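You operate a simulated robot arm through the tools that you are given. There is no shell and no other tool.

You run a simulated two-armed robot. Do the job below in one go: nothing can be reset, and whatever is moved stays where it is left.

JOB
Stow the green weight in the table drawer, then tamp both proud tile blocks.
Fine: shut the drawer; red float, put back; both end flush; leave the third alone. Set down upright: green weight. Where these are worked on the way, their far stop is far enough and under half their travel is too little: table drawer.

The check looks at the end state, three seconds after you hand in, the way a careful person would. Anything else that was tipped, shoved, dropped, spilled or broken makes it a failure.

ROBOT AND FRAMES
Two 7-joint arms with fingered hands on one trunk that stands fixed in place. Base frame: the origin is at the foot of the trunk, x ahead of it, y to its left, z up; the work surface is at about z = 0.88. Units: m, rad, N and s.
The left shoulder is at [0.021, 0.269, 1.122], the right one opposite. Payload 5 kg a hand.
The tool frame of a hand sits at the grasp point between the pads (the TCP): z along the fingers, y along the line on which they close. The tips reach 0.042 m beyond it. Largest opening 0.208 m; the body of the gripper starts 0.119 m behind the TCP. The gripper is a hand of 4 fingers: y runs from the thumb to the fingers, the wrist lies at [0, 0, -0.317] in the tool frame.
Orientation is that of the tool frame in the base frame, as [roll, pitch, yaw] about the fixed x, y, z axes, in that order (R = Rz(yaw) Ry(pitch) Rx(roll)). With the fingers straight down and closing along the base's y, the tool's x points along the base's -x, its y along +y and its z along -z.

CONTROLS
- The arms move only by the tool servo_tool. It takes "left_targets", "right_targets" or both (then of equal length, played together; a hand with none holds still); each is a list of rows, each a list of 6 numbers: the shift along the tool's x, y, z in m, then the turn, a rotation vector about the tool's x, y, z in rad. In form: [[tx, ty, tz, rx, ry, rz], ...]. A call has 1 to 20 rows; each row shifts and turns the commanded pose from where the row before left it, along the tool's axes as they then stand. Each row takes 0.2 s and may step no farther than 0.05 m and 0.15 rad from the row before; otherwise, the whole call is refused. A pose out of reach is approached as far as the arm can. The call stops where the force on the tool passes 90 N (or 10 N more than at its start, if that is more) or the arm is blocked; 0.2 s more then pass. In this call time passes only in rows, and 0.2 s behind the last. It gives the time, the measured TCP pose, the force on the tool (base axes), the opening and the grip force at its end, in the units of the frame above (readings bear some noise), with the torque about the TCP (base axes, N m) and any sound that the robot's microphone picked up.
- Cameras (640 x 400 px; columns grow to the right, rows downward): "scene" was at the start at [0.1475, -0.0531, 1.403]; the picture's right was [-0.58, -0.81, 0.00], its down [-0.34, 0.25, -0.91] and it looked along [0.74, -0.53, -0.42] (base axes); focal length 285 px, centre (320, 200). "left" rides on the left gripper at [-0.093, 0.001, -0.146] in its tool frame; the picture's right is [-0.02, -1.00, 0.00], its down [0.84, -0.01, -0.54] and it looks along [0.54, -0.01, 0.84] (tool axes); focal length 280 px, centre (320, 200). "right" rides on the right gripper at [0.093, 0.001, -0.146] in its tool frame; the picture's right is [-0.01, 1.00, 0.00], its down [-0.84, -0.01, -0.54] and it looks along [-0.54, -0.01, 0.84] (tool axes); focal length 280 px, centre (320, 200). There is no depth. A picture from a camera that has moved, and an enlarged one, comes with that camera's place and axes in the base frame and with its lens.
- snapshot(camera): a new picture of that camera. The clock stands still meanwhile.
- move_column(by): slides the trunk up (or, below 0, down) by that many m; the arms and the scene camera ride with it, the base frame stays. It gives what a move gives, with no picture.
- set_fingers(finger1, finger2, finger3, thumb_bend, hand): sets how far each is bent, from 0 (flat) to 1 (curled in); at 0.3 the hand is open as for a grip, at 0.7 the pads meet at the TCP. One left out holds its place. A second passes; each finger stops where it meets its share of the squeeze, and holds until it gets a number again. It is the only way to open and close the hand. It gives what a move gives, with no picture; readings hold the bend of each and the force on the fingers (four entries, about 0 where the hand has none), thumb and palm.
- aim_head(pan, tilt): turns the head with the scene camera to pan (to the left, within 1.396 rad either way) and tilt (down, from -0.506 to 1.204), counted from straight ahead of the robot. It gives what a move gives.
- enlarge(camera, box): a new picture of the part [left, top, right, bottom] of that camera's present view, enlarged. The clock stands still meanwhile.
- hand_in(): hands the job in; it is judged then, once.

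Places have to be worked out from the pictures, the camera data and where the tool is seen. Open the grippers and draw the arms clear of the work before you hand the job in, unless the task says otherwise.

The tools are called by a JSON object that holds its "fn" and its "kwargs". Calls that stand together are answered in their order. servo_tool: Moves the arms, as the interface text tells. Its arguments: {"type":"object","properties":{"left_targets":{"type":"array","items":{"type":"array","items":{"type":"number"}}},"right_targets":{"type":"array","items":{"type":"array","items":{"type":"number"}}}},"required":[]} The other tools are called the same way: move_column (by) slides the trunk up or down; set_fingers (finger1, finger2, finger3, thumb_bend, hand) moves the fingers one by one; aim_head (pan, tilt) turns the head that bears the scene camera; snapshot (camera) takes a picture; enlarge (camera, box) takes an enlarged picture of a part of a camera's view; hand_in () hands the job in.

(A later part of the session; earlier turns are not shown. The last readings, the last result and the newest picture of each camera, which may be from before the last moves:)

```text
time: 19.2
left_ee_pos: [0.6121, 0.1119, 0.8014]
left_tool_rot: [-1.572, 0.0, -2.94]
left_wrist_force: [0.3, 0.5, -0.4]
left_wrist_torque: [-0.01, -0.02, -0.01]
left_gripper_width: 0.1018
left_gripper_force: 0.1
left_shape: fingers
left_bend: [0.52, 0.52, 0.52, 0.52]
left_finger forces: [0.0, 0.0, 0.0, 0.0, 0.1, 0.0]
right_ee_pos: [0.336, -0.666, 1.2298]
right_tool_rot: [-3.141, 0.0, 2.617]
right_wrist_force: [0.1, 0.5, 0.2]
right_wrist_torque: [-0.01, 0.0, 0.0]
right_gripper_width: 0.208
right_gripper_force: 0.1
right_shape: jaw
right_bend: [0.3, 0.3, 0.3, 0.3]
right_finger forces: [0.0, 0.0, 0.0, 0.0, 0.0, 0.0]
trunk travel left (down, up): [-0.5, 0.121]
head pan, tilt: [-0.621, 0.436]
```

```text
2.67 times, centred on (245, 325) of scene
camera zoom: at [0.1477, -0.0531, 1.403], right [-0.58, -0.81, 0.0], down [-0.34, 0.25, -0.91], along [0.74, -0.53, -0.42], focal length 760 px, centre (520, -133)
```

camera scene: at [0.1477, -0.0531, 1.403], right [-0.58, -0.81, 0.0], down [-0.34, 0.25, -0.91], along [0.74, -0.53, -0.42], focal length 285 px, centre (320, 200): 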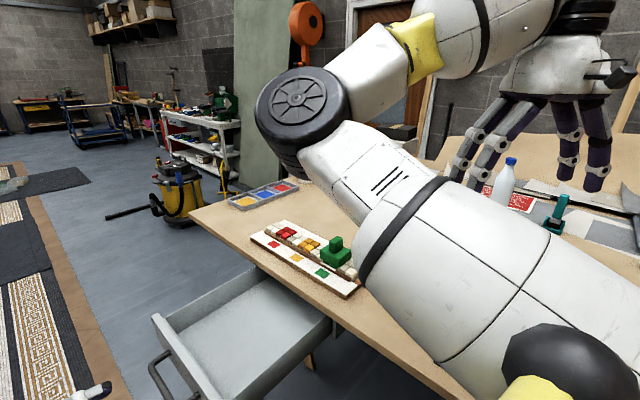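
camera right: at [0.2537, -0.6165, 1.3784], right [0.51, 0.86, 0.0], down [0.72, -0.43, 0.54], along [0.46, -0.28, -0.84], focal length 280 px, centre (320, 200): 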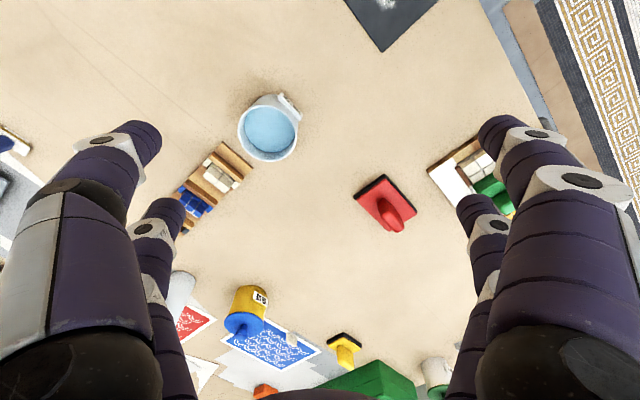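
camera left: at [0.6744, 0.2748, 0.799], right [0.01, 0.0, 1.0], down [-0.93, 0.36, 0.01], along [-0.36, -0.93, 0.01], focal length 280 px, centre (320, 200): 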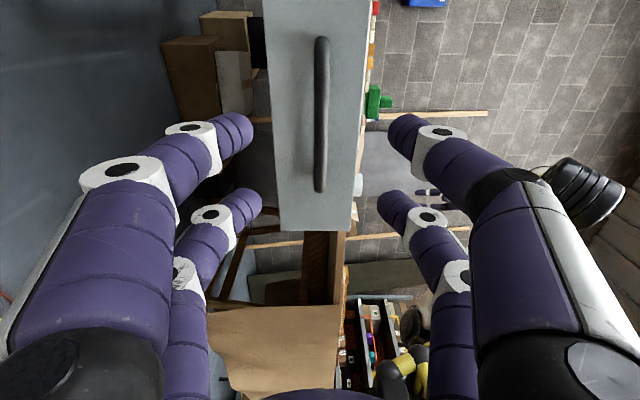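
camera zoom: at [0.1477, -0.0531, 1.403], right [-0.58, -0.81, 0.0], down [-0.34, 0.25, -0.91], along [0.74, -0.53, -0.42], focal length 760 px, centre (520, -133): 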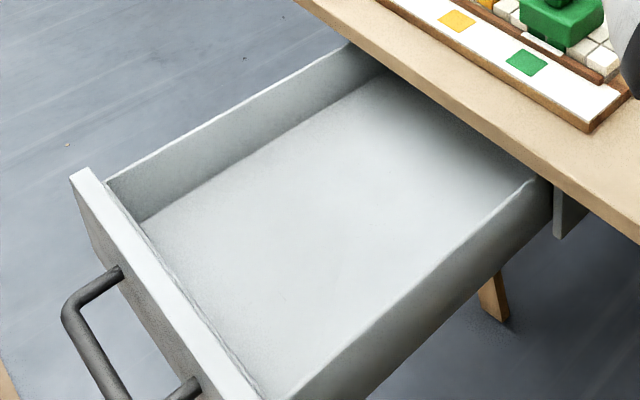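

The weight has a small knob with its top at about (0.655, -0.471, 0.982), a base top near 0.946 and a bottom near 0.92. I'll yaw the right hand to line up with the bench and move it so its camera looks straight at the weight.

{"fn": "servo_tool", "kwargs": {"right_targets": [[0, 0, 0, 0, 0, -0.145], [0, 0, 0, 0, 0, -0.145], [0, 0, 0, 0, 0, -0.145], [0, 0, 0, 0, 0, -0.145], [0, 0, 0, 0, 0, -0.145], [-0.0348, 0.0254, 0, 0, 0, 0], [-0.0348, 0.0254, 0, 0, 0, 0], [-0.0348, 0.0254, 0, 0, 0, 0], [-0.0348, 0.0254, 0, 0, 0, 0], [-0.0348, 0.0254, 0, 0, 0, 0]]}}

{"fn": "snapshot", "kwargs": {"camera": "right"}}

{"fn": "snapshot", "kwargs": {"camera": "scene"}}

```text
time: 21.6
left_ee_pos: [0.6132, 0.1115, 0.8003]
left_tool_rot: [-1.573, 0.0, -2.939]
left_wrist_force: [0.0, -0.7, -0.6]
left_wrist_torque: [-0.05, 0.0, -0.01]
left_gripper_width: 0.1018
left_gripper_force: 0.1
left_shape: fingers
left_bend: [0.52, 0.52, 0.52, 0.52]
left_finger forces: [0.0, 0.1, 0.1, 0.0, 0.0, 0.0]
right_ee_pos: [0.4396, -0.6607, 1.2125]
right_tool_rot: [3.094, -0.013, -3.063]
right_wrist_force: [0.8, -0.8, -0.5]
right_wrist_torque: [0.13, 0.12, 0.02]
right_gripper_width: 0.208
right_gripper_force: 0.1
right_shape: jaw
right_bend: [0.3, 0.3, 0.3, 0.3]
right_finger forces: [0.0, 0.0, 0.0, 0.0, 0.1, 0.1]
right hand out of reach, approached as far as the arm can: row 8, 9, 10
trunk travel left (down, up): [-0.5, 0.121]
head pan, tilt: [-0.621, 0.436]
stopped in row 10 (right hand): the arm was blocked; the commanded pose is now the measured one
```

```text
taken
camera right: at [0.3479, -0.6729, 1.3615], right [-0.06, 1.0, 0.05], down [0.85, 0.03, 0.53], along [0.52, 0.07, -0.85], focal length 280 px, centre (320, 200)
```

right: 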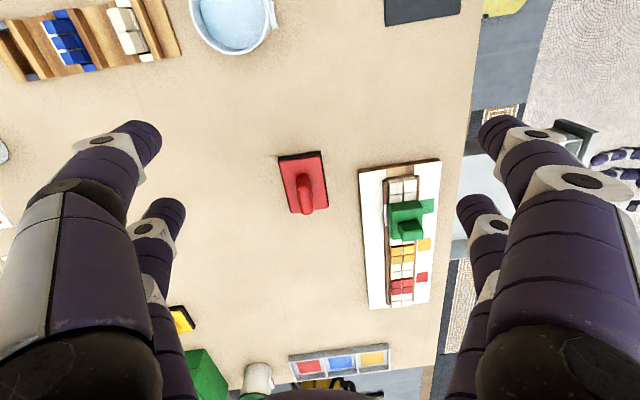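

```text
taken
camera scene: at [0.1482, -0.0539, 1.4029], right [-0.58, -0.81, 0.0], down [-0.34, 0.25, -0.91], along [0.74, -0.53, -0.42], focal length 285 px, centre (320, 200)
```

scene: 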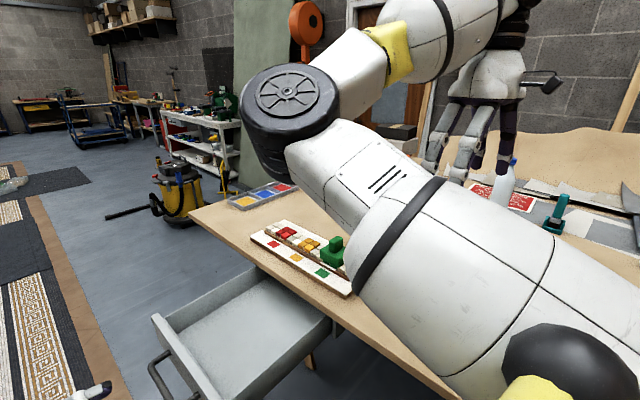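

The right arm runs out of range at that yaw. I'll undo the tilt, return to the yaw where it moved freely, and move over toward the weight.

{"fn": "servo_tool", "kwargs": {"right_targets": [[0, 0, 0, 0.0476, -0.013, 0], [0, 0, 0, 0, 0, 0.15], [0, 0, 0, 0, 0, 0.15], [0, 0, 0, 0, 0, 0.15], [0, 0, 0, 0, 0, 0.15], [-0.004, 0.0484, 0, 0, 0, 0], [-0.004, 0.0484, 0, 0, 0, 0], [-0.004, 0.0484, 0, 0, 0, 0], [-0.004, 0.0484, 0, 0, 0, 0]]}}

{"fn": "snapshot", "kwargs": {"camera": "right"}}

{"fn": "snapshot", "kwargs": {"camera": "scene"}}

```text
time: 23.8
left_ee_pos: [0.6108, 0.1104, 0.8008]
left_tool_rot: [-1.572, 0.0, -2.941]
left_wrist_force: [0.1, -0.7, -0.1]
left_wrist_torque: [0.04, 0.01, 0.01]
left_gripper_width: 0.1019
left_gripper_force: 0.0
left_shape: fingers
left_bend: [0.52, 0.52, 0.52, 0.52]
left_finger forces: [0.1, 0.0, 0.0, 0.0, 0.0, 0.0]
right_ee_pos: [0.484, -0.6625, 1.1958]
right_tool_rot: [3.12, -0.032, 2.506]
right_wrist_force: [1.0, -1.0, -0.1]
right_wrist_torque: [0.2, 0.03, 0.05]
right_gripper_width: 0.2079
right_gripper_force: 0.1
right_shape: jaw
right_bend: [0.3, 0.3, 0.3, 0.3]
right_finger forces: [0.0, 0.0, 0.1, 0.0, 0.0, 0.0]
right hand out of reach, approached as far as the arm can: row 7, 8, 9
trunk travel left (down, up): [-0.5, 0.121]
head pan, tilt: [-0.621, 0.436]
stopped in row 9 (right hand): the arm was blocked; the commanded pose is now the measured one
```

```text
taken
camera right: at [0.4103, -0.6111, 1.3449], right [0.61, 0.79, 0.02], down [0.68, -0.53, 0.51], along [0.42, -0.3, -0.86], focal length 280 px, centre (320, 200)
```

right: 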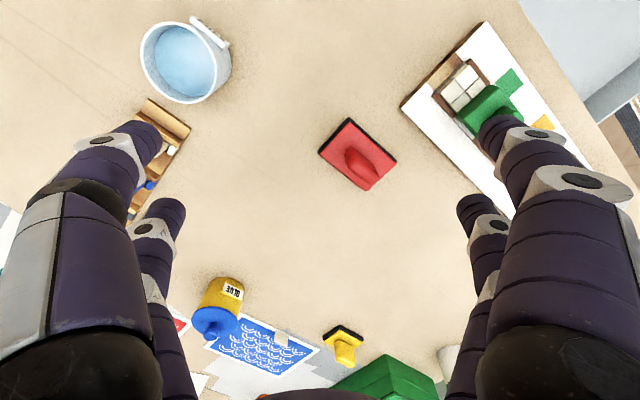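

```text
taken
camera scene: at [0.1476, -0.0543, 1.4029], right [-0.58, -0.81, 0.0], down [-0.34, 0.25, -0.91], along [0.74, -0.53, -0.42], focal length 285 px, centre (320, 200)
```

scene: 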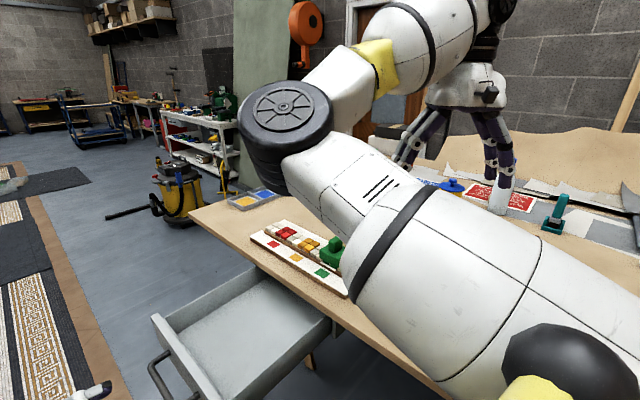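

Motion toward the left is again limited while the wrist is this high. I'll level the hand and lower it over the clear bench area, since reach near the work surface should be better.

{"fn": "servo_tool", "kwargs": {"right_targets": [[0, 0, 0, 0.0216, -0.032, -0.114], [0, 0, 0.03, 0, 0, 0], [0, 0, 0.03, 0, 0, 0], [0, 0, 0.03, 0, 0, 0], [0, 0, 0.03, 0, 0, 0]]}}

{"fn": "snapshot", "kwargs": {"camera": "right"}}

{"fn": "snapshot", "kwargs": {"camera": "scene"}}

```text
time: 25.0
left_ee_pos: [0.612, 0.1126, 0.8005]
left_tool_rot: [-1.571, 0.001, -2.94]
left_wrist_force: [0.6, -0.5, 0.1]
left_wrist_torque: [0.0, -0.01, -0.05]
left_gripper_width: 0.1016
left_gripper_force: 0.0
left_shape: fingers
left_bend: [0.52, 0.52, 0.52, 0.52]
left_finger forces: [0.1, 0.0, 0.1, 0.0, 0.1, 0.0]
right_ee_pos: [0.4829, -0.6645, 1.0779]
right_tool_rot: [3.14, 0.005, 2.617]
right_wrist_force: [-0.1, 0.7, 0.3]
right_wrist_torque: [-0.01, 0.09, 0.01]
right_gripper_width: 0.208
right_gripper_force: 0.1
right_shape: jaw
right_bend: [0.3, 0.3, 0.3, 0.3]
right_finger forces: [0.1, 0.0, 0.0, 0.1, 0.0, 0.1]
trunk travel left (down, up): [-0.5, 0.121]
head pan, tilt: [-0.621, 0.436]
```

```text
taken
camera right: at [0.4012, -0.6164, 1.2236], right [0.51, 0.86, 0.0], down [0.72, -0.43, 0.54], along [0.47, -0.28, -0.84], focal length 280 px, centre (320, 200)
```

right: 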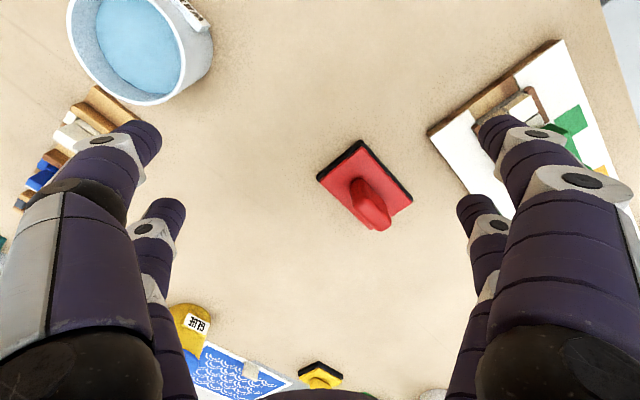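

```text
taken
camera scene: at [0.1483, -0.0533, 1.4027], right [-0.58, -0.81, 0.0], down [-0.34, 0.25, -0.91], along [0.74, -0.53, -0.42], focal length 285 px, centre (320, 200)
```

scene: 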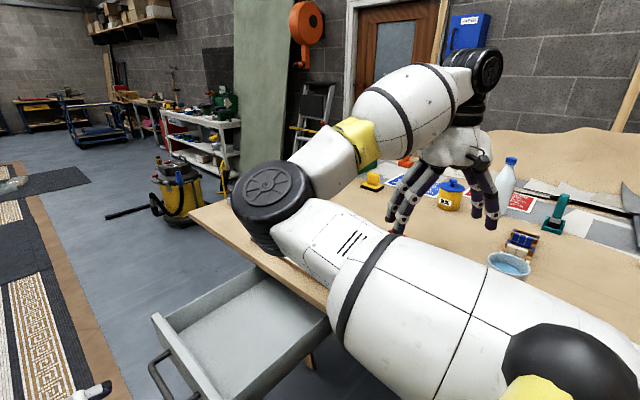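

The hand is level at z = 1.08. The elbow is inboard and clear of the table, so I'll try moving toward the weight at this lower height.

{"fn": "servo_tool", "kwargs": {"right_targets": [[-0.0078, 0.0414, 0, 0, 0, 0], [-0.0078, 0.0414, 0, 0, 0, 0], [-0.0078, 0.0414, 0, 0, 0, 0]]}}

{"fn": "snapshot", "kwargs": {"camera": "right"}}

{"fn": "snapshot", "kwargs": {"camera": "scene"}}

```text
time: 26.0
left_ee_pos: [0.6122, 0.1118, 0.8001]
left_tool_rot: [-1.574, -0.001, -2.939]
left_wrist_force: [-1.0, -1.2, 1.8]
left_wrist_torque: [0.12, 0.04, 0.11]
left_gripper_width: 0.1018
left_gripper_force: 0.1
left_shape: fingers
left_bend: [0.52, 0.52, 0.52, 0.52]
left_finger forces: [0.0, 0.0, 0.0, 0.0, 0.0, 0.0]
right_ee_pos: [0.5359, -0.6601, 1.0754]
right_tool_rot: [3.138, 0.004, 2.517]
right_wrist_force: [-0.7, -0.5, 0.2]
right_wrist_torque: [0.16, -0.11, 0.02]
right_gripper_width: 0.2081
right_gripper_force: 0.0
right_shape: jaw
right_bend: [0.3, 0.3, 0.3, 0.3]
right_finger forces: [0.0, 0.0, 0.1, 0.0, 0.1, 0.0]
right hand out of reach, approached as far as the arm can: row 2, 3
trunk travel left (down, up): [-0.5, 0.121]
head pan, tilt: [-0.621, 0.436]
stopped in row 3 (right hand): the arm was blocked; the commanded pose is now the measured one
```

```text
taken
camera right: at [0.4589, -0.6044, 1.2221], right [0.6, 0.8, 0.0], down [0.67, -0.5, 0.54], along [0.43, -0.32, -0.84], focal length 280 px, centre (320, 200)
```

right: 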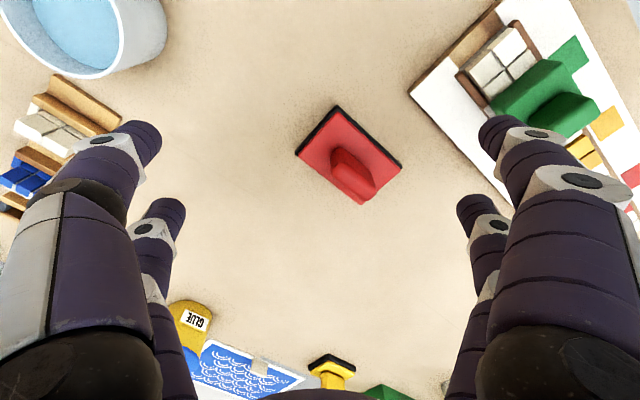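

```text
taken
camera scene: at [0.1467, -0.0541, 1.4032], right [-0.58, -0.81, 0.0], down [-0.34, 0.25, -0.91], along [0.74, -0.53, -0.42], focal length 285 px, centre (320, 200)
```

scene: 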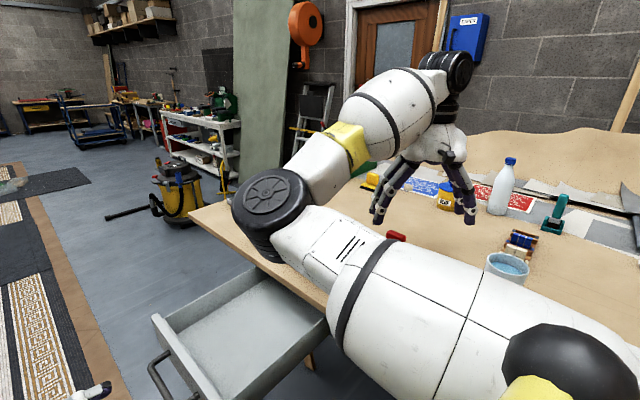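

The right arm sticks near y ≈ -0.66 whatever the yaw, so its inboard elbow posture seems to be the limit. I'll try turning the wrist a good way counter-clockwise here, in free space, to see whether the elbow swings to another posture.

{"fn": "servo_tool", "kwargs": {"right_targets": [[0, 0, -0.03, 0, 0, -0.14], [0, 0, -0.03, 0, 0, -0.14], [0, 0, 0, 0, 0, -0.14], [0, 0, 0, 0, 0, -0.14], [0, 0, 0, 0, 0, -0.14], [0, 0, 0, 0, 0, -0.14], [0, 0, 0, 0, 0, -0.14], [0, 0, 0, 0, 0, -0.14]]}}

{"fn": "snapshot", "kwargs": {"camera": "scene"}}

```text
time: 27.8
left_ee_pos: [0.6132, 0.1119, 0.7998]
left_tool_rot: [-1.573, 0.0, -2.939]
left_wrist_force: [-0.4, 0.0, -0.6]
left_wrist_torque: [0.02, 0.01, 0.0]
left_gripper_width: 0.1019
left_gripper_force: 0.1
left_shape: fingers
left_bend: [0.52, 0.52, 0.52, 0.52]
left_finger forces: [0.1, 0.0, 0.0, 0.1, 0.0, 0.1]
right_ee_pos: [0.5329, -0.6663, 1.1301]
right_tool_rot: [3.136, -0.004, -2.655]
right_wrist_force: [0.0, 0.3, -0.1]
right_wrist_torque: [0.03, 0.0, -0.03]
right_gripper_width: 0.2079
right_gripper_force: 0.1
right_shape: jaw
right_bend: [0.3, 0.3, 0.3, 0.3]
right_finger forces: [0.0, 0.1, 0.1, 0.0, 0.0, 0.0]
trunk travel left (down, up): [-0.5, 0.121]
head pan, tilt: [-0.621, 0.436]
```

```text
taken
camera scene: at [0.1477, -0.0532, 1.4029], right [-0.58, -0.81, 0.0], down [-0.34, 0.25, -0.91], along [0.74, -0.53, -0.42], focal length 285 px, centre (320, 200)
```

scene: 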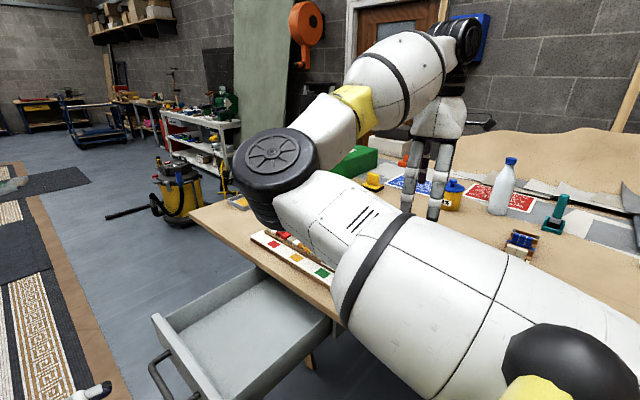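

The wrist turns freely but the elbow stays inboard. I'll turn the head to look at where both elbows are, in case the left arm is what limits the right one.

{"fn": "aim_head", "kwargs": {"pan": 0.2, "tilt": 0.6}}

{"fn": "snapshot", "kwargs": {"camera": "scene"}}

```text
time: 28.9
left_ee_pos: [0.6123, 0.1129, 0.8004]
left_tool_rot: [-1.572, 0.0, -2.939]
left_wrist_force: [-0.7, -0.1, -0.5]
left_wrist_torque: [-0.01, 0.01, 0.0]
left_gripper_width: 0.1016
left_gripper_force: 0.0
left_shape: fingers
left_bend: [0.52, 0.52, 0.52, 0.52]
left_finger forces: [0.1, 0.1, 0.0, 0.0, 0.1, 0.1]
right_ee_pos: [0.5318, -0.6655, 1.1317]
right_tool_rot: [3.138, 0.003, -2.66]
right_wrist_force: [0.0, -0.3, 0.2]
right_wrist_torque: [0.0, 0.02, -0.06]
right_gripper_width: 0.2077
right_gripper_force: 0.1
right_shape: jaw
right_bend: [0.3, 0.3, 0.3, 0.3]
right_finger forces: [0.0, 0.0, 0.0, 0.0, 0.1, 0.0]
trunk travel left (down, up): [-0.5, 0.121]
head pan, tilt: [0.201, 0.6]
```

```text
taken
camera scene: at [0.1593, 0.0182, 1.3881], right [0.2, -0.98, 0.0], down [-0.55, -0.11, -0.83], along [0.81, 0.16, -0.56], focal length 285 px, centre (320, 200)
```

scene: 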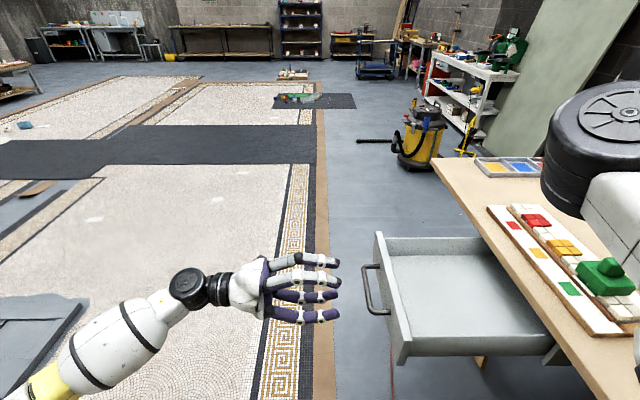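

The left elbow is out to the left, far from the right arm, so that is not the limit. From this head angle the board, drawer and tray are all in clear view. I'll try moving the right hand toward +y in small steps so the arm can work around its limit.

{"fn": "servo_tool", "kwargs": {"right_targets": [[-0.0046, 0.0089, 0, 0, 0, 0], [-0.0046, 0.0089, 0, 0, 0, 0], [-0.0046, 0.0089, 0, 0, 0, 0], [-0.0046, 0.0089, 0, 0, 0, 0], [-0.0046, 0.0089, 0, 0, 0, 0], [-0.0046, 0.0089, 0, 0, 0, 0], [-0.0046, 0.0089, 0, 0, 0, 0], [-0.0046, 0.0089, 0, 0, 0, 0], [-0.0046, 0.0089, 0, 0, 0, 0], [-0.0046, 0.0089, 0, 0, 0, 0], [-0.0046, 0.0089, 0, 0, 0, 0], [-0.0046, 0.0089, 0, 0, 0, 0]]}}

{"fn": "snapshot", "kwargs": {"camera": "scene"}}

```text
time: 31.8
left_ee_pos: [0.6124, 0.1124, 0.8003]
left_tool_rot: [-1.575, 0.001, -2.939]
left_wrist_force: [-0.4, -0.7, 0.5]
left_wrist_torque: [0.06, 0.03, 0.02]
left_gripper_width: 0.1015
left_gripper_force: 0.1
left_shape: fingers
left_bend: [0.52, 0.52, 0.52, 0.52]
left_finger forces: [0.0, 0.0, 0.1, 0.1, 0.0, 0.0]
right_ee_pos: [0.5066, -0.6588, 1.1281]
right_tool_rot: [3.119, 0.012, -2.748]
right_wrist_force: [0.0, -0.2, -0.5]
right_wrist_torque: [0.08, 0.03, -0.04]
right_gripper_width: 0.2083
right_gripper_force: 0.1
right_shape: jaw
right_bend: [0.3, 0.3, 0.3, 0.3]
right_finger forces: [0.0, 0.0, 0.1, 0.0, 0.1, 0.0]
right hand out of reach, approached as far as the arm can: row 6, 7, 8, 9, 10, 11, 12
trunk travel left (down, up): [-0.5, 0.121]
head pan, tilt: [0.201, 0.6]
stopped in row 12 (right hand): the arm was blocked; the commanded pose is now the measured one
```

```text
taken
camera scene: at [0.1592, 0.0174, 1.3882], right [0.2, -0.98, 0.0], down [-0.55, -0.11, -0.83], along [0.81, 0.16, -0.56], focal length 285 px, centre (320, 200)
```

scene: 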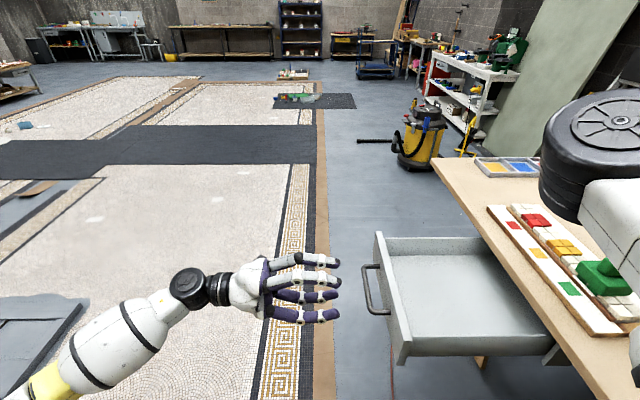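

Moving sideways is blocked because the forearm points straight along y with the shoulder at its limit. I'll extend the right arm up and forward, roll the hand about the arm axis while it is nearly straight (which shifts the elbow upward), then fold back.

{"fn": "servo_tool", "kwargs": {"right_targets": [[0, 0, -0.02, 0.0226, 0.012, 0], [-0.0336, -0.016, -0.0253, 0, 0, 0], [-0.0336, -0.016, -0.0253, 0, 0, 0], [-0.0336, -0.016, -0.0253, 0, 0, 0], [-0.0336, -0.016, -0.0253, 0, 0, 0], [-0.0336, -0.016, -0.0253, 0, 0, 0], [-0.0336, -0.016, -0.0253, 0, 0, 0]]}}

{"fn": "aim_head", "kwargs": {"pan": -0.62, "tilt": 0.25}}

{"fn": "snapshot", "kwargs": {"camera": "scene"}}

```text
time: 33.4
left_ee_pos: [0.6125, 0.1119, 0.8007]
left_tool_rot: [-1.573, -0.001, -2.939]
left_wrist_force: [-0.4, -0.5, -0.1]
left_wrist_torque: [0.05, 0.01, 0.04]
left_gripper_width: 0.1017
left_gripper_force: 0.1
left_shape: fingers
left_bend: [0.52, 0.52, 0.52, 0.52]
left_finger forces: [0.0, 0.1, 0.1, 0.1, 0.0, 0.0]
right_ee_pos: [0.7307, -0.6613, 1.3006]
right_tool_rot: [-3.139, 0.001, -2.743]
right_wrist_force: [-0.3, -0.2, -0.6]
right_wrist_torque: [0.05, -0.05, -0.02]
right_gripper_width: 0.2079
right_gripper_force: 0.2
right_shape: jaw
right_bend: [0.3, 0.3, 0.3, 0.3]
right_finger forces: [0.0, 0.0, 0.0, 0.0, 0.0, 0.0]
trunk travel left (down, up): [-0.5, 0.121]
head pan, tilt: [0.201, 0.6]
```

```text
time: 34.5
left_ee_pos: [0.6122, 0.112, 0.7998]
left_tool_rot: [-1.573, 0.0, -2.939]
left_wrist_force: [0.4, 0.0, -0.4]
left_wrist_torque: [0.03, -0.02, 0.01]
left_gripper_width: 0.1017
left_gripper_force: 0.0
left_shape: fingers
left_bend: [0.52, 0.52, 0.52, 0.52]
left_finger forces: [0.0, 0.1, 0.1, 0.0, 0.0, 0.0]
right_ee_pos: [0.731, -0.6641, 1.2994]
right_tool_rot: [-3.138, -0.001, -2.74]
right_wrist_force: [-0.6, 0.3, -0.5]
right_wrist_torque: [0.03, -0.04, 0.0]
right_gripper_width: 0.2079
right_gripper_force: 0.0
right_shape: jaw
right_bend: [0.3, 0.3, 0.3, 0.3]
right_finger forces: [0.0, 0.1, 0.0, 0.1, 0.0, 0.0]
trunk travel left (down, up): [-0.5, 0.121]
head pan, tilt: [-0.62, 0.25]
```

```text
taken
camera scene: at [0.1487, -0.0536, 1.4203], right [-0.58, -0.81, 0.0], down [-0.2, 0.14, -0.97], along [0.79, -0.56, -0.25], focal length 285 px, centre (320, 200)
```

scene: 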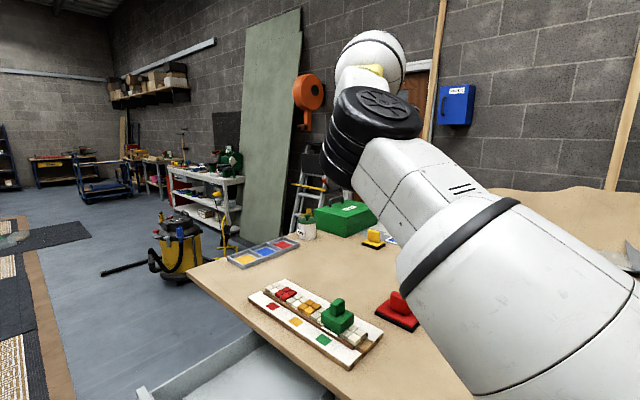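

The arm is now nearly straight, with shoulder to wrist about 0.95 m and the elbow higher. I'll roll the hand about the arm axis around the wrist, which should carry the elbow from inboard toward up.

{"fn": "servo_tool", "kwargs": {"right_targets": [[-0.029, 0.0244, -0.0023, -0.0734, -0.0943, -0.0728], [-0.029, 0.0244, -0.0023, -0.0734, -0.0943, -0.0728], [-0.029, 0.0244, -0.0023, -0.0734, -0.0943, -0.0728], [-0.029, 0.0244, -0.0023, -0.0734, -0.0943, -0.0728], [-0.029, 0.0244, -0.0023, -0.0734, -0.0943, -0.0728], [-0.029, 0.0244, -0.0023, -0.0734, -0.0943, -0.0728], [-0.029, 0.0244, -0.0023, -0.0734, -0.0943, -0.0728], [-0.029, 0.0244, -0.0023, -0.0734, -0.0943, -0.0728]]}}

{"fn": "snapshot", "kwargs": {"camera": "scene"}}

```text
time: 36.3
left_ee_pos: [0.6123, 0.1121, 0.8011]
left_tool_rot: [-1.573, 0.0, -2.94]
left_wrist_force: [-1.0, -0.5, -0.8]
left_wrist_torque: [0.04, -0.01, 0.0]
left_gripper_width: 0.1021
left_gripper_force: 0.0
left_shape: fingers
left_bend: [0.52, 0.52, 0.52, 0.52]
left_finger forces: [0.0, 0.0, 0.0, 0.0, 0.0, 0.0]
right_ee_pos: [0.7794, -0.4129, 1.4299]
right_tool_rot: [2.707, 0.864, -2.312]
right_wrist_force: [0.4, -0.6, 0.0]
right_wrist_torque: [0.0, 0.0, -0.06]
right_gripper_width: 0.208
right_gripper_force: 0.1
right_shape: jaw
right_bend: [0.3, 0.3, 0.3, 0.3]
right_finger forces: [0.0, 0.1, 0.0, 0.1, 0.0, 0.0]
trunk travel left (down, up): [-0.5, 0.121]
head pan, tilt: [-0.62, 0.25]
```

```text
taken
camera scene: at [0.1484, -0.0537, 1.4204], right [-0.58, -0.81, 0.0], down [-0.2, 0.14, -0.97], along [0.79, -0.56, -0.25], focal length 285 px, centre (320, 200)
```

scene: 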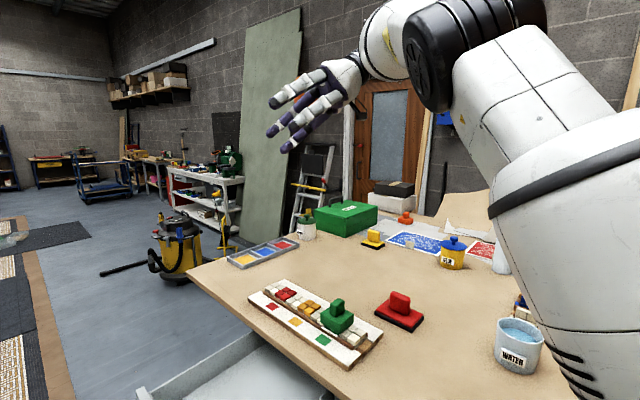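

The elbow swung up and outboard as hoped. I'll draw the wrist back to fold the arm in this posture, then turn the hand to point down again.

{"fn": "servo_tool", "kwargs": {"right_targets": [[0.0221, 0.0389, 0.0107, 0, 0, 0], [0.0221, 0.0389, 0.0107, 0, 0, 0], [0.0221, 0.0389, 0.0107, 0, 0, 0], [0.0221, 0.0389, 0.0107, 0, 0, 0], [0.0307, -0.0222, -0.0023, 0.0734, 0.0943, 0.0728], [0.0307, -0.0222, -0.0023, 0.0734, 0.0943, 0.0728], [0.0307, -0.0222, -0.0023, 0.0734, 0.0943, 0.0728], [0.0307, -0.0222, -0.0023, 0.0734, 0.0943, 0.0728], [0.0307, -0.0222, -0.0023, 0.0734, 0.0943, 0.0728], [0.0307, -0.0222, -0.0023, 0.0734, 0.0943, 0.0728], [0.0307, -0.0222, -0.0023, 0.0734, 0.0943, 0.0728], [0.0307, -0.0222, -0.0023, 0.0734, 0.0943, 0.0728]]}}

{"fn": "snapshot", "kwargs": {"camera": "scene"}}

{"fn": "snapshot", "kwargs": {"camera": "right"}}

```text
time: 38.2
left_ee_pos: [0.6117, 0.1121, 0.7998]
left_tool_rot: [-1.571, 0.0, -2.939]
left_wrist_force: [-0.1, 0.5, -0.4]
left_wrist_torque: [0.01, 0.02, 0.0]
left_gripper_width: 0.1018
left_gripper_force: 0.0
left_shape: fingers
left_bend: [0.52, 0.52, 0.52, 0.52]
left_finger forces: [0.0, 0.0, 0.0, 0.0, 0.1, 0.0]
right_ee_pos: [0.5906, -0.5667, 1.2756]
right_tool_rot: [2.822, 0.455, -2.647]
right_wrist_force: [0.0, 0.3, 0.9]
right_wrist_torque: [-0.11, -0.02, -0.06]
right_gripper_width: 0.2079
right_gripper_force: 0.0
right_shape: jaw
right_bend: [0.3, 0.3, 0.3, 0.3]
right_finger forces: [0.1, 0.0, 0.1, 0.0, 0.1, 0.0]
trunk travel left (down, up): [-0.5, 0.121]
head pan, tilt: [-0.62, 0.25]
stopped in row 9 (right hand): the arm was blocked; the commanded pose is now the measured one
```

```text
taken
camera scene: at [0.1488, -0.0531, 1.4202], right [-0.58, -0.81, 0.0], down [-0.2, 0.14, -0.97], along [0.79, -0.56, -0.25], focal length 285 px, centre (320, 200)
```

scene: 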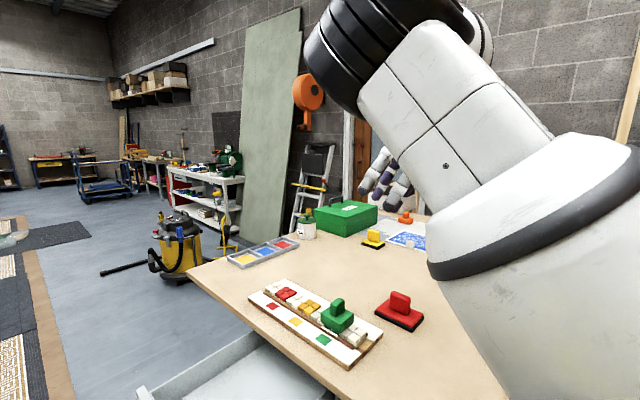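

```text
taken
camera right: at [0.4837, -0.674, 1.3605], right [-0.56, 0.78, 0.29], down [0.56, 0.09, 0.83], along [0.61, 0.62, -0.49], focal length 280 px, centre (320, 200)
```

right: 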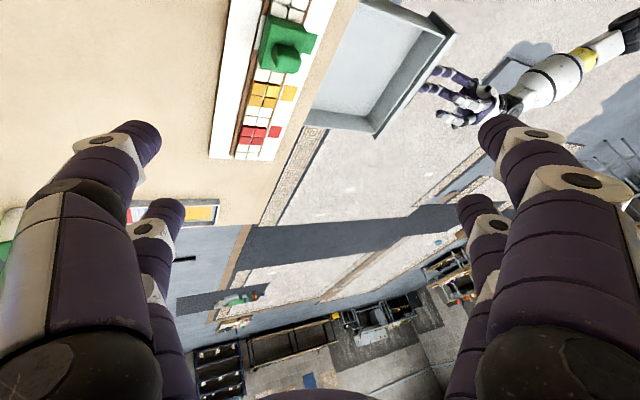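

The rotation back stalled partway, perhaps from lag in a fast joint. I'll continue more slowly, turning the hand to point down with the fingertip point held in place.

{"fn": "servo_tool", "kwargs": {"right_targets": [[0, 0, 0, 0.0247, 0.0385, 0], [0, 0, 0, 0.0247, 0.0385, 0], [0, 0, 0, 0.0247, 0.0385, 0], [0, 0, 0, 0.0247, 0.0385, 0], [0, 0, 0, 0.0247, 0.0385, 0], [0, 0, 0, 0.0247, 0.0385, 0]]}}

{"fn": "snapshot", "kwargs": {"camera": "scene"}}

```text
time: 39.8
left_ee_pos: [0.613, 0.113, 0.8008]
left_tool_rot: [-1.573, -0.001, -2.94]
left_wrist_force: [-0.6, 0.4, 0.6]
left_wrist_torque: [0.03, 0.04, 0.06]
left_gripper_width: 0.1019
left_gripper_force: 0.1
left_shape: fingers
left_bend: [0.52, 0.52, 0.52, 0.52]
left_finger forces: [0.0, 0.0, 0.0, 0.0, 0.0, 0.0]
right_ee_pos: [0.5706, -0.6231, 1.2603]
right_tool_rot: [2.922, 0.271, -2.685]
right_wrist_force: [-0.1, -0.6, -0.1]
right_wrist_torque: [0.1, -0.02, 0.0]
right_gripper_width: 0.2081
right_gripper_force: 0.2
right_shape: jaw
right_bend: [0.3, 0.3, 0.3, 0.3]
right_finger forces: [0.0, 0.0, 0.0, 0.0, 0.0, 0.0]
trunk travel left (down, up): [-0.5, 0.121]
head pan, tilt: [-0.62, 0.25]
stopped in row 6 (right hand): the arm was blocked; the commanded pose is now the measured one
```

```text
taken
camera scene: at [0.1485, -0.054, 1.4204], right [-0.58, -0.81, 0.0], down [-0.2, 0.14, -0.97], along [0.79, -0.56, -0.25], focal length 285 px, centre (320, 200)
```

scene: 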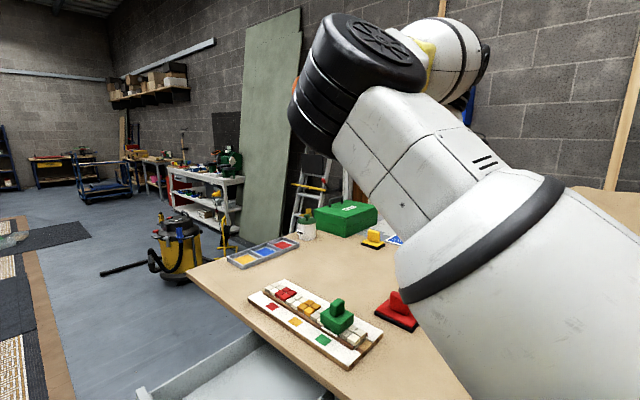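

The elbow drifted partway back because the wrist bend is near its limit with the forearm pointing outward and the hand tilted inward. I'll extend again, roll the elbow further up while straight, and then lower the wrist forward so the forearm slopes down.

{"fn": "servo_tool", "kwargs": {"right_targets": [[-0.0438, -0.0082, 0.0011, 0, 0, 0], [-0.0438, -0.0082, 0.0011, 0, 0, 0], [-0.0438, -0.0082, 0.0011, 0, 0, 0], [-0.0438, -0.0082, 0.0011, 0, 0, 0], [-0.0438, -0.0082, 0.0011, 0, 0, 0]]}}

{"fn": "snapshot", "kwargs": {"camera": "scene"}}

```text
time: 41.0
left_ee_pos: [0.6127, 0.1127, 0.8015]
left_tool_rot: [-1.573, 0.001, -2.939]
left_wrist_force: [0.2, 0.0, -0.3]
left_wrist_torque: [-0.06, -0.03, -0.01]
left_gripper_width: 0.1017
left_gripper_force: 0.0
left_shape: fingers
left_bend: [0.52, 0.52, 0.52, 0.52]
left_finger forces: [0.0, 0.0, 0.0, 0.1, 0.0, 0.0]
right_ee_pos: [0.7852, -0.5574, 1.3026]
right_tool_rot: [2.925, 0.269, -2.682]
right_wrist_force: [0.4, 0.7, -0.9]
right_wrist_torque: [0.08, 0.07, 0.01]
right_gripper_width: 0.2081
right_gripper_force: 0.0
right_shape: jaw
right_bend: [0.3, 0.3, 0.3, 0.3]
right_finger forces: [0.0, 0.1, 0.0, 0.0, 0.0, 0.0]
trunk travel left (down, up): [-0.5, 0.121]
head pan, tilt: [-0.62, 0.25]
```

```text
taken
camera scene: at [0.149, -0.0537, 1.4201], right [-0.58, -0.81, 0.0], down [-0.2, 0.14, -0.97], along [0.79, -0.56, -0.25], focal length 285 px, centre (320, 200)
```

scene: 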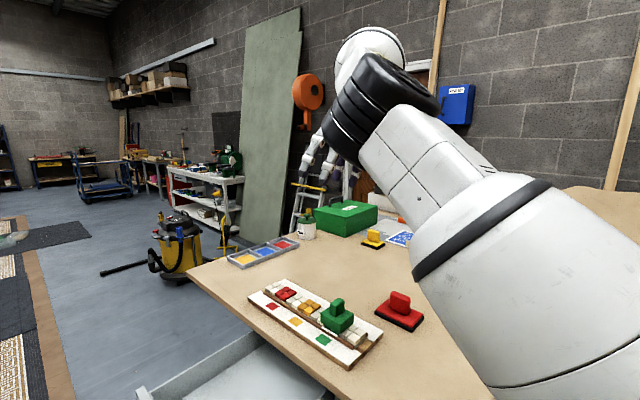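

The arm is extended again and unobstructed. I'll roll about the arm axis again to bring the elbow further up and outboard.

{"fn": "servo_tool", "kwargs": {"right_targets": [[-0.026, 0.0284, -0.0023, -0.0867, -0.0852, -0.0697], [-0.026, 0.0284, -0.0023, -0.0867, -0.0852, -0.0697], [-0.026, 0.0284, -0.0023, -0.0867, -0.0852, -0.0697], [-0.026, 0.0284, -0.0023, -0.0867, -0.0852, -0.0697], [-0.026, 0.0284, -0.0023, -0.0867, -0.0852, -0.0697], [-0.026, 0.0284, -0.0023, -0.0867, -0.0852, -0.0697], [-0.026, 0.0284, -0.0023, -0.0867, -0.0852, -0.0697]]}}

{"fn": "snapshot", "kwargs": {"camera": "scene"}}

```text
time: 42.6
left_ee_pos: [0.6123, 0.113, 0.8007]
left_tool_rot: [-1.575, -0.002, -2.939]
left_wrist_force: [0.7, 0.0, 0.5]
left_wrist_torque: [0.02, 0.0, 0.0]
left_gripper_width: 0.1021
left_gripper_force: 0.0
left_shape: fingers
left_bend: [0.52, 0.52, 0.52, 0.52]
left_finger forces: [0.0, 0.1, 0.1, 0.0, 0.0, 0.0]
right_ee_pos: [0.7679, -0.3691, 1.4775]
right_tool_rot: [2.413, 1.014, -2.486]
right_wrist_force: [0.5, -1.0, 0.2]
right_wrist_torque: [0.02, -0.02, -0.03]
right_gripper_width: 0.2081
right_gripper_force: 0.0
right_shape: jaw
right_bend: [0.3, 0.3, 0.3, 0.3]
right_finger forces: [0.1, 0.0, 0.0, 0.0, 0.1, 0.1]
trunk travel left (down, up): [-0.5, 0.121]
head pan, tilt: [-0.62, 0.25]
```

```text
taken
camera scene: at [0.1485, -0.0538, 1.4204], right [-0.58, -0.81, 0.0], down [-0.2, 0.14, -0.97], along [0.79, -0.56, -0.25], focal length 285 px, centre (320, 200)
```

scene: 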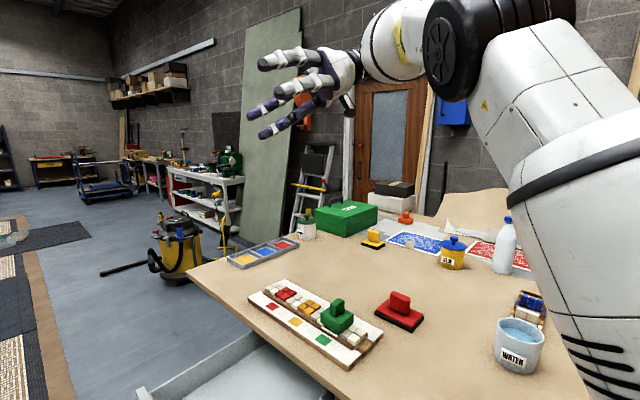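

The elbow is now clearly up and outboard, with the forearm pointing inward. I'll lower the wrist forward and inward with the same orientation, then check.

{"fn": "servo_tool", "kwargs": {"right_targets": [[0.0109, -0.0108, 0.0394, 0, 0, 0], [0.0109, -0.0108, 0.0394, 0, 0, 0], [0.0109, -0.0108, 0.0394, 0, 0, 0], [0.0109, -0.0108, 0.0394, 0, 0, 0], [0.0109, -0.0108, 0.0394, 0, 0, 0], [0.0109, -0.0108, 0.0394, 0, 0, 0], [0.0109, -0.0108, 0.0394, 0, 0, 0]]}}

{"fn": "snapshot", "kwargs": {"camera": "scene"}}

```text
time: 44.4
left_ee_pos: [0.6123, 0.1122, 0.8012]
left_tool_rot: [-1.571, -0.002, -2.938]
left_wrist_force: [-0.4, 0.0, 1.1]
left_wrist_torque: [0.05, 0.04, 0.02]
left_gripper_width: 0.1019
left_gripper_force: 0.1
left_shape: fingers
left_bend: [0.52, 0.52, 0.52, 0.52]
left_finger forces: [0.0, 0.0, 0.0, 0.1, 0.1, 0.0]
right_ee_pos: [0.8376, -0.2226, 1.3012]
right_tool_rot: [2.31, 1.064, -2.634]
right_wrist_force: [0.5, -0.2, 0.7]
right_wrist_torque: [-0.03, -0.01, -0.05]
right_gripper_width: 0.2081
right_gripper_force: 0.0
right_shape: jaw
right_bend: [0.3, 0.3, 0.3, 0.3]
right_finger forces: [0.0, 0.0, 0.0, 0.0, 0.0, 0.0]
trunk travel left (down, up): [-0.5, 0.121]
head pan, tilt: [-0.62, 0.25]
stopped in row 7 (right hand): the arm was blocked; the commanded pose is now the measured one
```

```text
taken
camera scene: at [0.1481, -0.0538, 1.4206], right [-0.58, -0.81, 0.0], down [-0.2, 0.14, -0.97], along [0.79, -0.56, -0.25], focal length 285 px, centre (320, 200)
```

scene: 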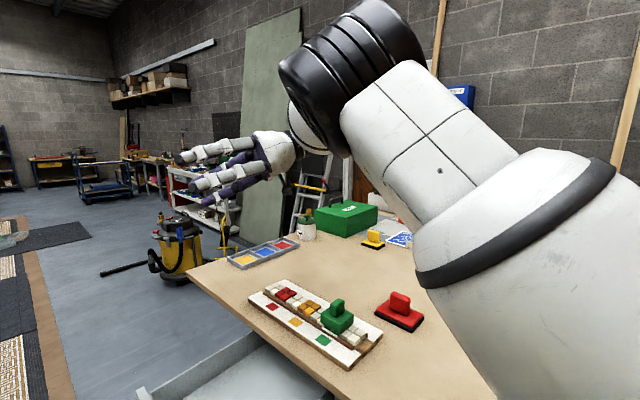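

The wrist got to about (0.79, -0.52, 1.41), a region it could not reach before. I'll rotate the hand down about the wrist in slow steps.

{"fn": "servo_tool", "kwargs": {"right_targets": [[0.0293, -0.012, -0.0016, 0.038, 0.0925, 0], [0.0293, -0.012, -0.0016, 0.038, 0.0925, 0], [0.0293, -0.012, -0.0016, 0.038, 0.0925, 0], [0.0293, -0.012, -0.0016, 0.038, 0.0925, 0]]}}

{"fn": "snapshot", "kwargs": {"camera": "scene"}}

```text
time: 45.6
left_ee_pos: [0.6128, 0.1122, 0.8005]
left_tool_rot: [-1.574, 0.0, -2.938]
left_wrist_force: [-0.6, 0.5, -0.1]
left_wrist_torque: [0.02, 0.04, 0.02]
left_gripper_width: 0.1018
left_gripper_force: 0.1
left_shape: fingers
left_bend: [0.52, 0.52, 0.52, 0.52]
left_finger forces: [0.1, 0.1, 0.0, 0.1, 0.0, 0.1]
right_ee_pos: [0.8298, -0.3444, 1.1956]
right_tool_rot: [2.687, 0.806, -2.394]
right_wrist_force: [0.9, 0.0, -0.2]
right_wrist_torque: [0.04, 0.0, 0.01]
right_gripper_width: 0.2079
right_gripper_force: 0.0
right_shape: jaw
right_bend: [0.3, 0.3, 0.3, 0.3]
right_finger forces: [0.1, 0.0, 0.0, 0.0, 0.1, 0.0]
trunk travel left (down, up): [-0.5, 0.121]
head pan, tilt: [-0.62, 0.25]
stopped in row 4 (right hand): the arm was blocked; the commanded pose is now the measured one
```

```text
taken
camera scene: at [0.1488, -0.0542, 1.4203], right [-0.58, -0.81, 0.0], down [-0.2, 0.14, -0.97], along [0.79, -0.56, -0.25], focal length 285 px, centre (320, 200)
```

scene: 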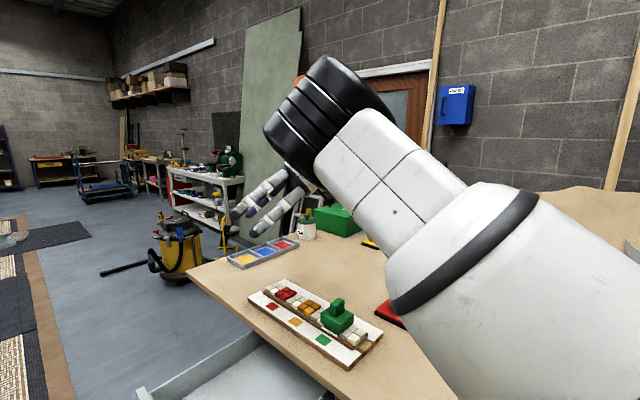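

Progress is slow and the arm keeps getting blocked. I'll look at the right arm from other viewpoints to understand its posture.

{"fn": "snapshot", "kwargs": {"camera": "left"}}

{"fn": "aim_head", "kwargs": {"pan": -1.1, "tilt": 0.1}}

{"fn": "snapshot", "kwargs": {"camera": "scene"}}

```text
taken
camera left: at [0.675, 0.2753, 0.7985], right [0.02, 0.0, 1.0], down [-0.93, 0.36, 0.01], along [-0.36, -0.93, 0.01], focal length 280 px, centre (320, 200)
```

left: 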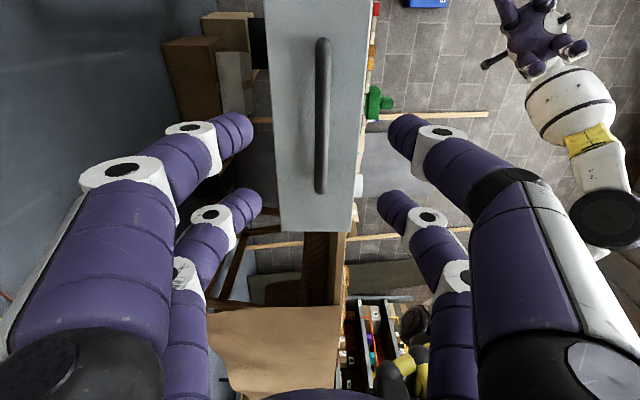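

```text
time: 46.5
left_ee_pos: [0.6125, 0.1121, 0.8005]
left_tool_rot: [-1.572, 0.001, -2.941]
left_wrist_force: [0.2, 0.9, -0.5]
left_wrist_torque: [-0.01, 0.01, 0.03]
left_gripper_width: 0.1017
left_gripper_force: 0.0
left_shape: fingers
left_bend: [0.52, 0.52, 0.52, 0.52]
left_finger forces: [0.0, 0.1, 0.1, 0.1, 0.1, 0.0]
right_ee_pos: [0.8294, -0.3428, 1.197]
right_tool_rot: [2.69, 0.803, -2.393]
right_wrist_force: [0.4, -0.5, 0.2]
right_wrist_torque: [0.0, 0.0, -0.03]
right_gripper_width: 0.2083
right_gripper_force: 0.1
right_shape: jaw
right_bend: [0.3, 0.3, 0.3, 0.3]
right_finger forces: [0.0, 0.0, 0.0, 0.0, 0.1, 0.0]
trunk travel left (down, up): [-0.5, 0.121]
head pan, tilt: [-1.1, 0.099]
```

```text
taken
camera scene: at [0.1145, -0.0813, 1.4343], right [-0.89, -0.45, 0.0], down [-0.05, 0.09, -0.99], along [0.45, -0.89, -0.1], focal length 285 px, centre (320, 200)
```

scene: 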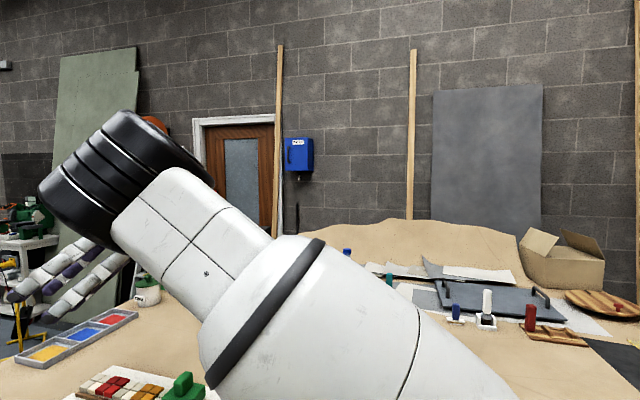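

The left camera shows the right elbow up at about (0.42, -0.30, 1.45) with the forearm sloping forward, which is a good posture, so the stall may just be tracking lag. I'll continue turning the hand down with smaller steps.

{"fn": "servo_tool", "kwargs": {"right_targets": [[0.0175, -0.0074, -0.0006, 0.0233, 0.0553, 0], [0.0175, -0.0074, -0.0006, 0.0233, 0.0553, 0], [0.0175, -0.0074, -0.0006, 0.0233, 0.0553, 0], [0.0175, -0.0074, -0.0006, 0.0233, 0.0553, 0], [0.0175, -0.0074, -0.0006, 0.0233, 0.0553, 0], [0.0175, -0.0074, -0.0006, 0.0233, 0.0553, 0]]}}

{"fn": "snapshot", "kwargs": {"camera": "left"}}

```text
time: 48.1
left_ee_pos: [0.6122, 0.1122, 0.8014]
left_tool_rot: [-1.57, -0.001, -2.939]
left_wrist_force: [-0.8, -0.7, 0.5]
left_wrist_torque: [0.06, -0.01, 0.02]
left_gripper_width: 0.102
left_gripper_force: 0.1
left_shape: fingers
left_bend: [0.52, 0.52, 0.52, 0.52]
left_finger forces: [0.1, 0.1, 0.0, 0.0, 0.0, 0.0]
right_ee_pos: [0.8055, -0.4553, 1.1223]
right_tool_rot: [2.898, 0.516, -2.298]
right_wrist_force: [0.7, -1.5, -0.8]
right_wrist_torque: [0.1, -0.03, -0.02]
right_gripper_width: 0.208
right_gripper_force: 0.1
right_shape: jaw
right_bend: [0.3, 0.3, 0.3, 0.3]
right_finger forces: [0.0, 0.0, 0.0, 0.0, 0.0, 0.0]
trunk travel left (down, up): [-0.5, 0.121]
head pan, tilt: [-1.1, 0.099]
stopped in row 6 (right hand): the arm was blocked; the commanded pose is now the measured one
```

```text
taken
camera left: at [0.6749, 0.275, 0.7986], right [0.01, 0.0, 1.0], down [-0.93, 0.36, 0.01], along [-0.36, -0.93, 0.01], focal length 280 px, centre (320, 200)
```

left: 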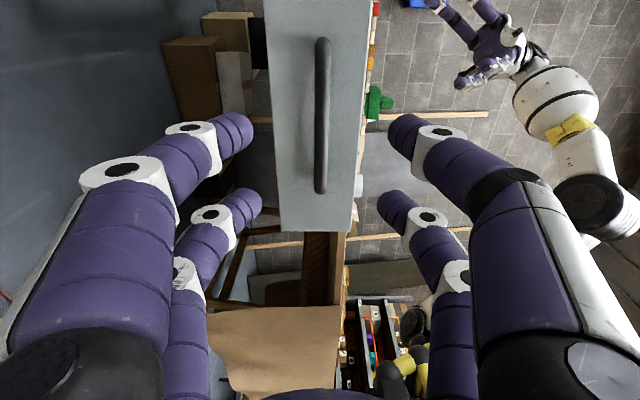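

The arm works its way around slowly but the elbow keeps drifting inboard to a shoulder limit. I'll extend at a lower height and roll further, to put the elbow well outboard before folding in.

{"fn": "servo_tool", "kwargs": {"right_targets": [[-0.0126, -0.0288, -0.0077, 0, 0, 0], [-0.0126, -0.0288, -0.0077, 0, 0, 0], [-0.0126, -0.0288, -0.0077, 0, 0, 0], [-0.0376, 0.018, -0.0027, -0.0541, -0.1199, -0.048], [-0.0376, 0.018, -0.0027, -0.0541, -0.1199, -0.048], [-0.0376, 0.018, -0.0027, -0.0541, -0.1199, -0.048], [-0.0376, 0.018, -0.0027, -0.0541, -0.1199, -0.048], [-0.0376, 0.018, -0.0027, -0.0541, -0.1199, -0.048], [-0.0376, 0.018, -0.0027, -0.0541, -0.1199, -0.048], [-0.0376, 0.018, -0.0027, -0.0541, -0.1199, -0.048], [-0.0376, 0.018, -0.0027, -0.0541, -0.1199, -0.048]]}}

{"fn": "snapshot", "kwargs": {"camera": "left"}}

{"fn": "snapshot", "kwargs": {"camera": "scene"}}

```text
time: 50.5
left_ee_pos: [0.6131, 0.1136, 0.8013]
left_tool_rot: [-1.569, 0.0, -2.938]
left_wrist_force: [-0.2, 0.8, -1.2]
left_wrist_torque: [-0.03, 0.04, 0.0]
left_gripper_width: 0.1018
left_gripper_force: 0.0
left_shape: fingers
left_bend: [0.52, 0.52, 0.52, 0.52]
left_finger forces: [0.1, 0.0, 0.0, 0.1, 0.0, 0.0]
right_ee_pos: [0.8709, -0.3317, 1.4215]
right_tool_rot: [1.299, 1.482, 2.81]
right_wrist_force: [0.2, 0.4, 1.3]
right_wrist_torque: [0.0, 0.01, -0.02]
right_gripper_width: 0.2081
right_gripper_force: 0.0
right_shape: jaw
right_bend: [0.3, 0.3, 0.3, 0.3]
right_finger forces: [0.0, 0.0, 0.1, 0.0, 0.1, 0.1]
right hand out of reach, approached as far as the arm can: row 11
trunk travel left (down, up): [-0.5, 0.121]
head pan, tilt: [-1.1, 0.099]
```

```text
taken
camera left: at [0.6747, 0.276, 0.7982], right [0.01, 0.0, 1.0], down [-0.93, 0.36, 0.01], along [-0.36, -0.93, 0.01], focal length 280 px, centre (320, 200)
```

left: 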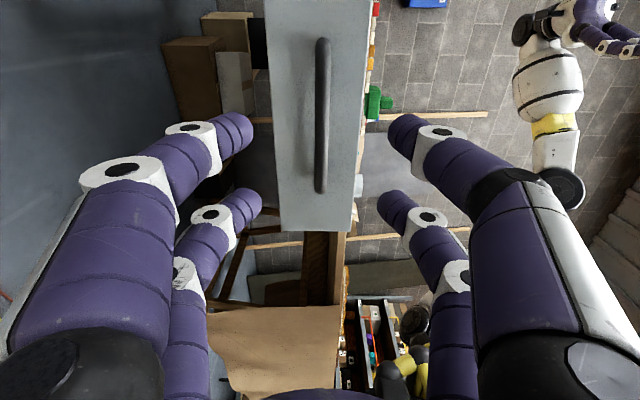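

```text
taken
camera scene: at [0.1144, -0.0806, 1.4344], right [-0.89, -0.45, 0.0], down [-0.04, 0.09, -1.0], along [0.45, -0.89, -0.1], focal length 285 px, centre (320, 200)
```

scene: 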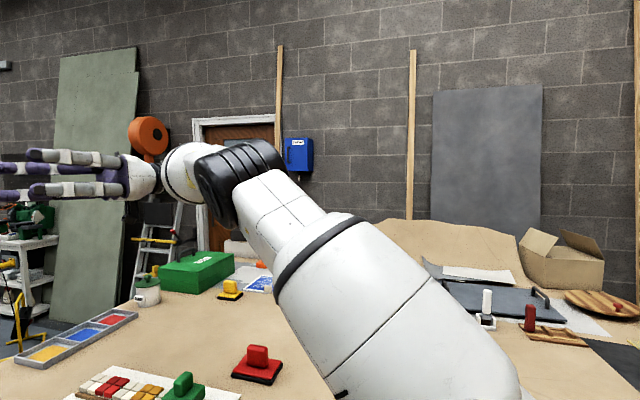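

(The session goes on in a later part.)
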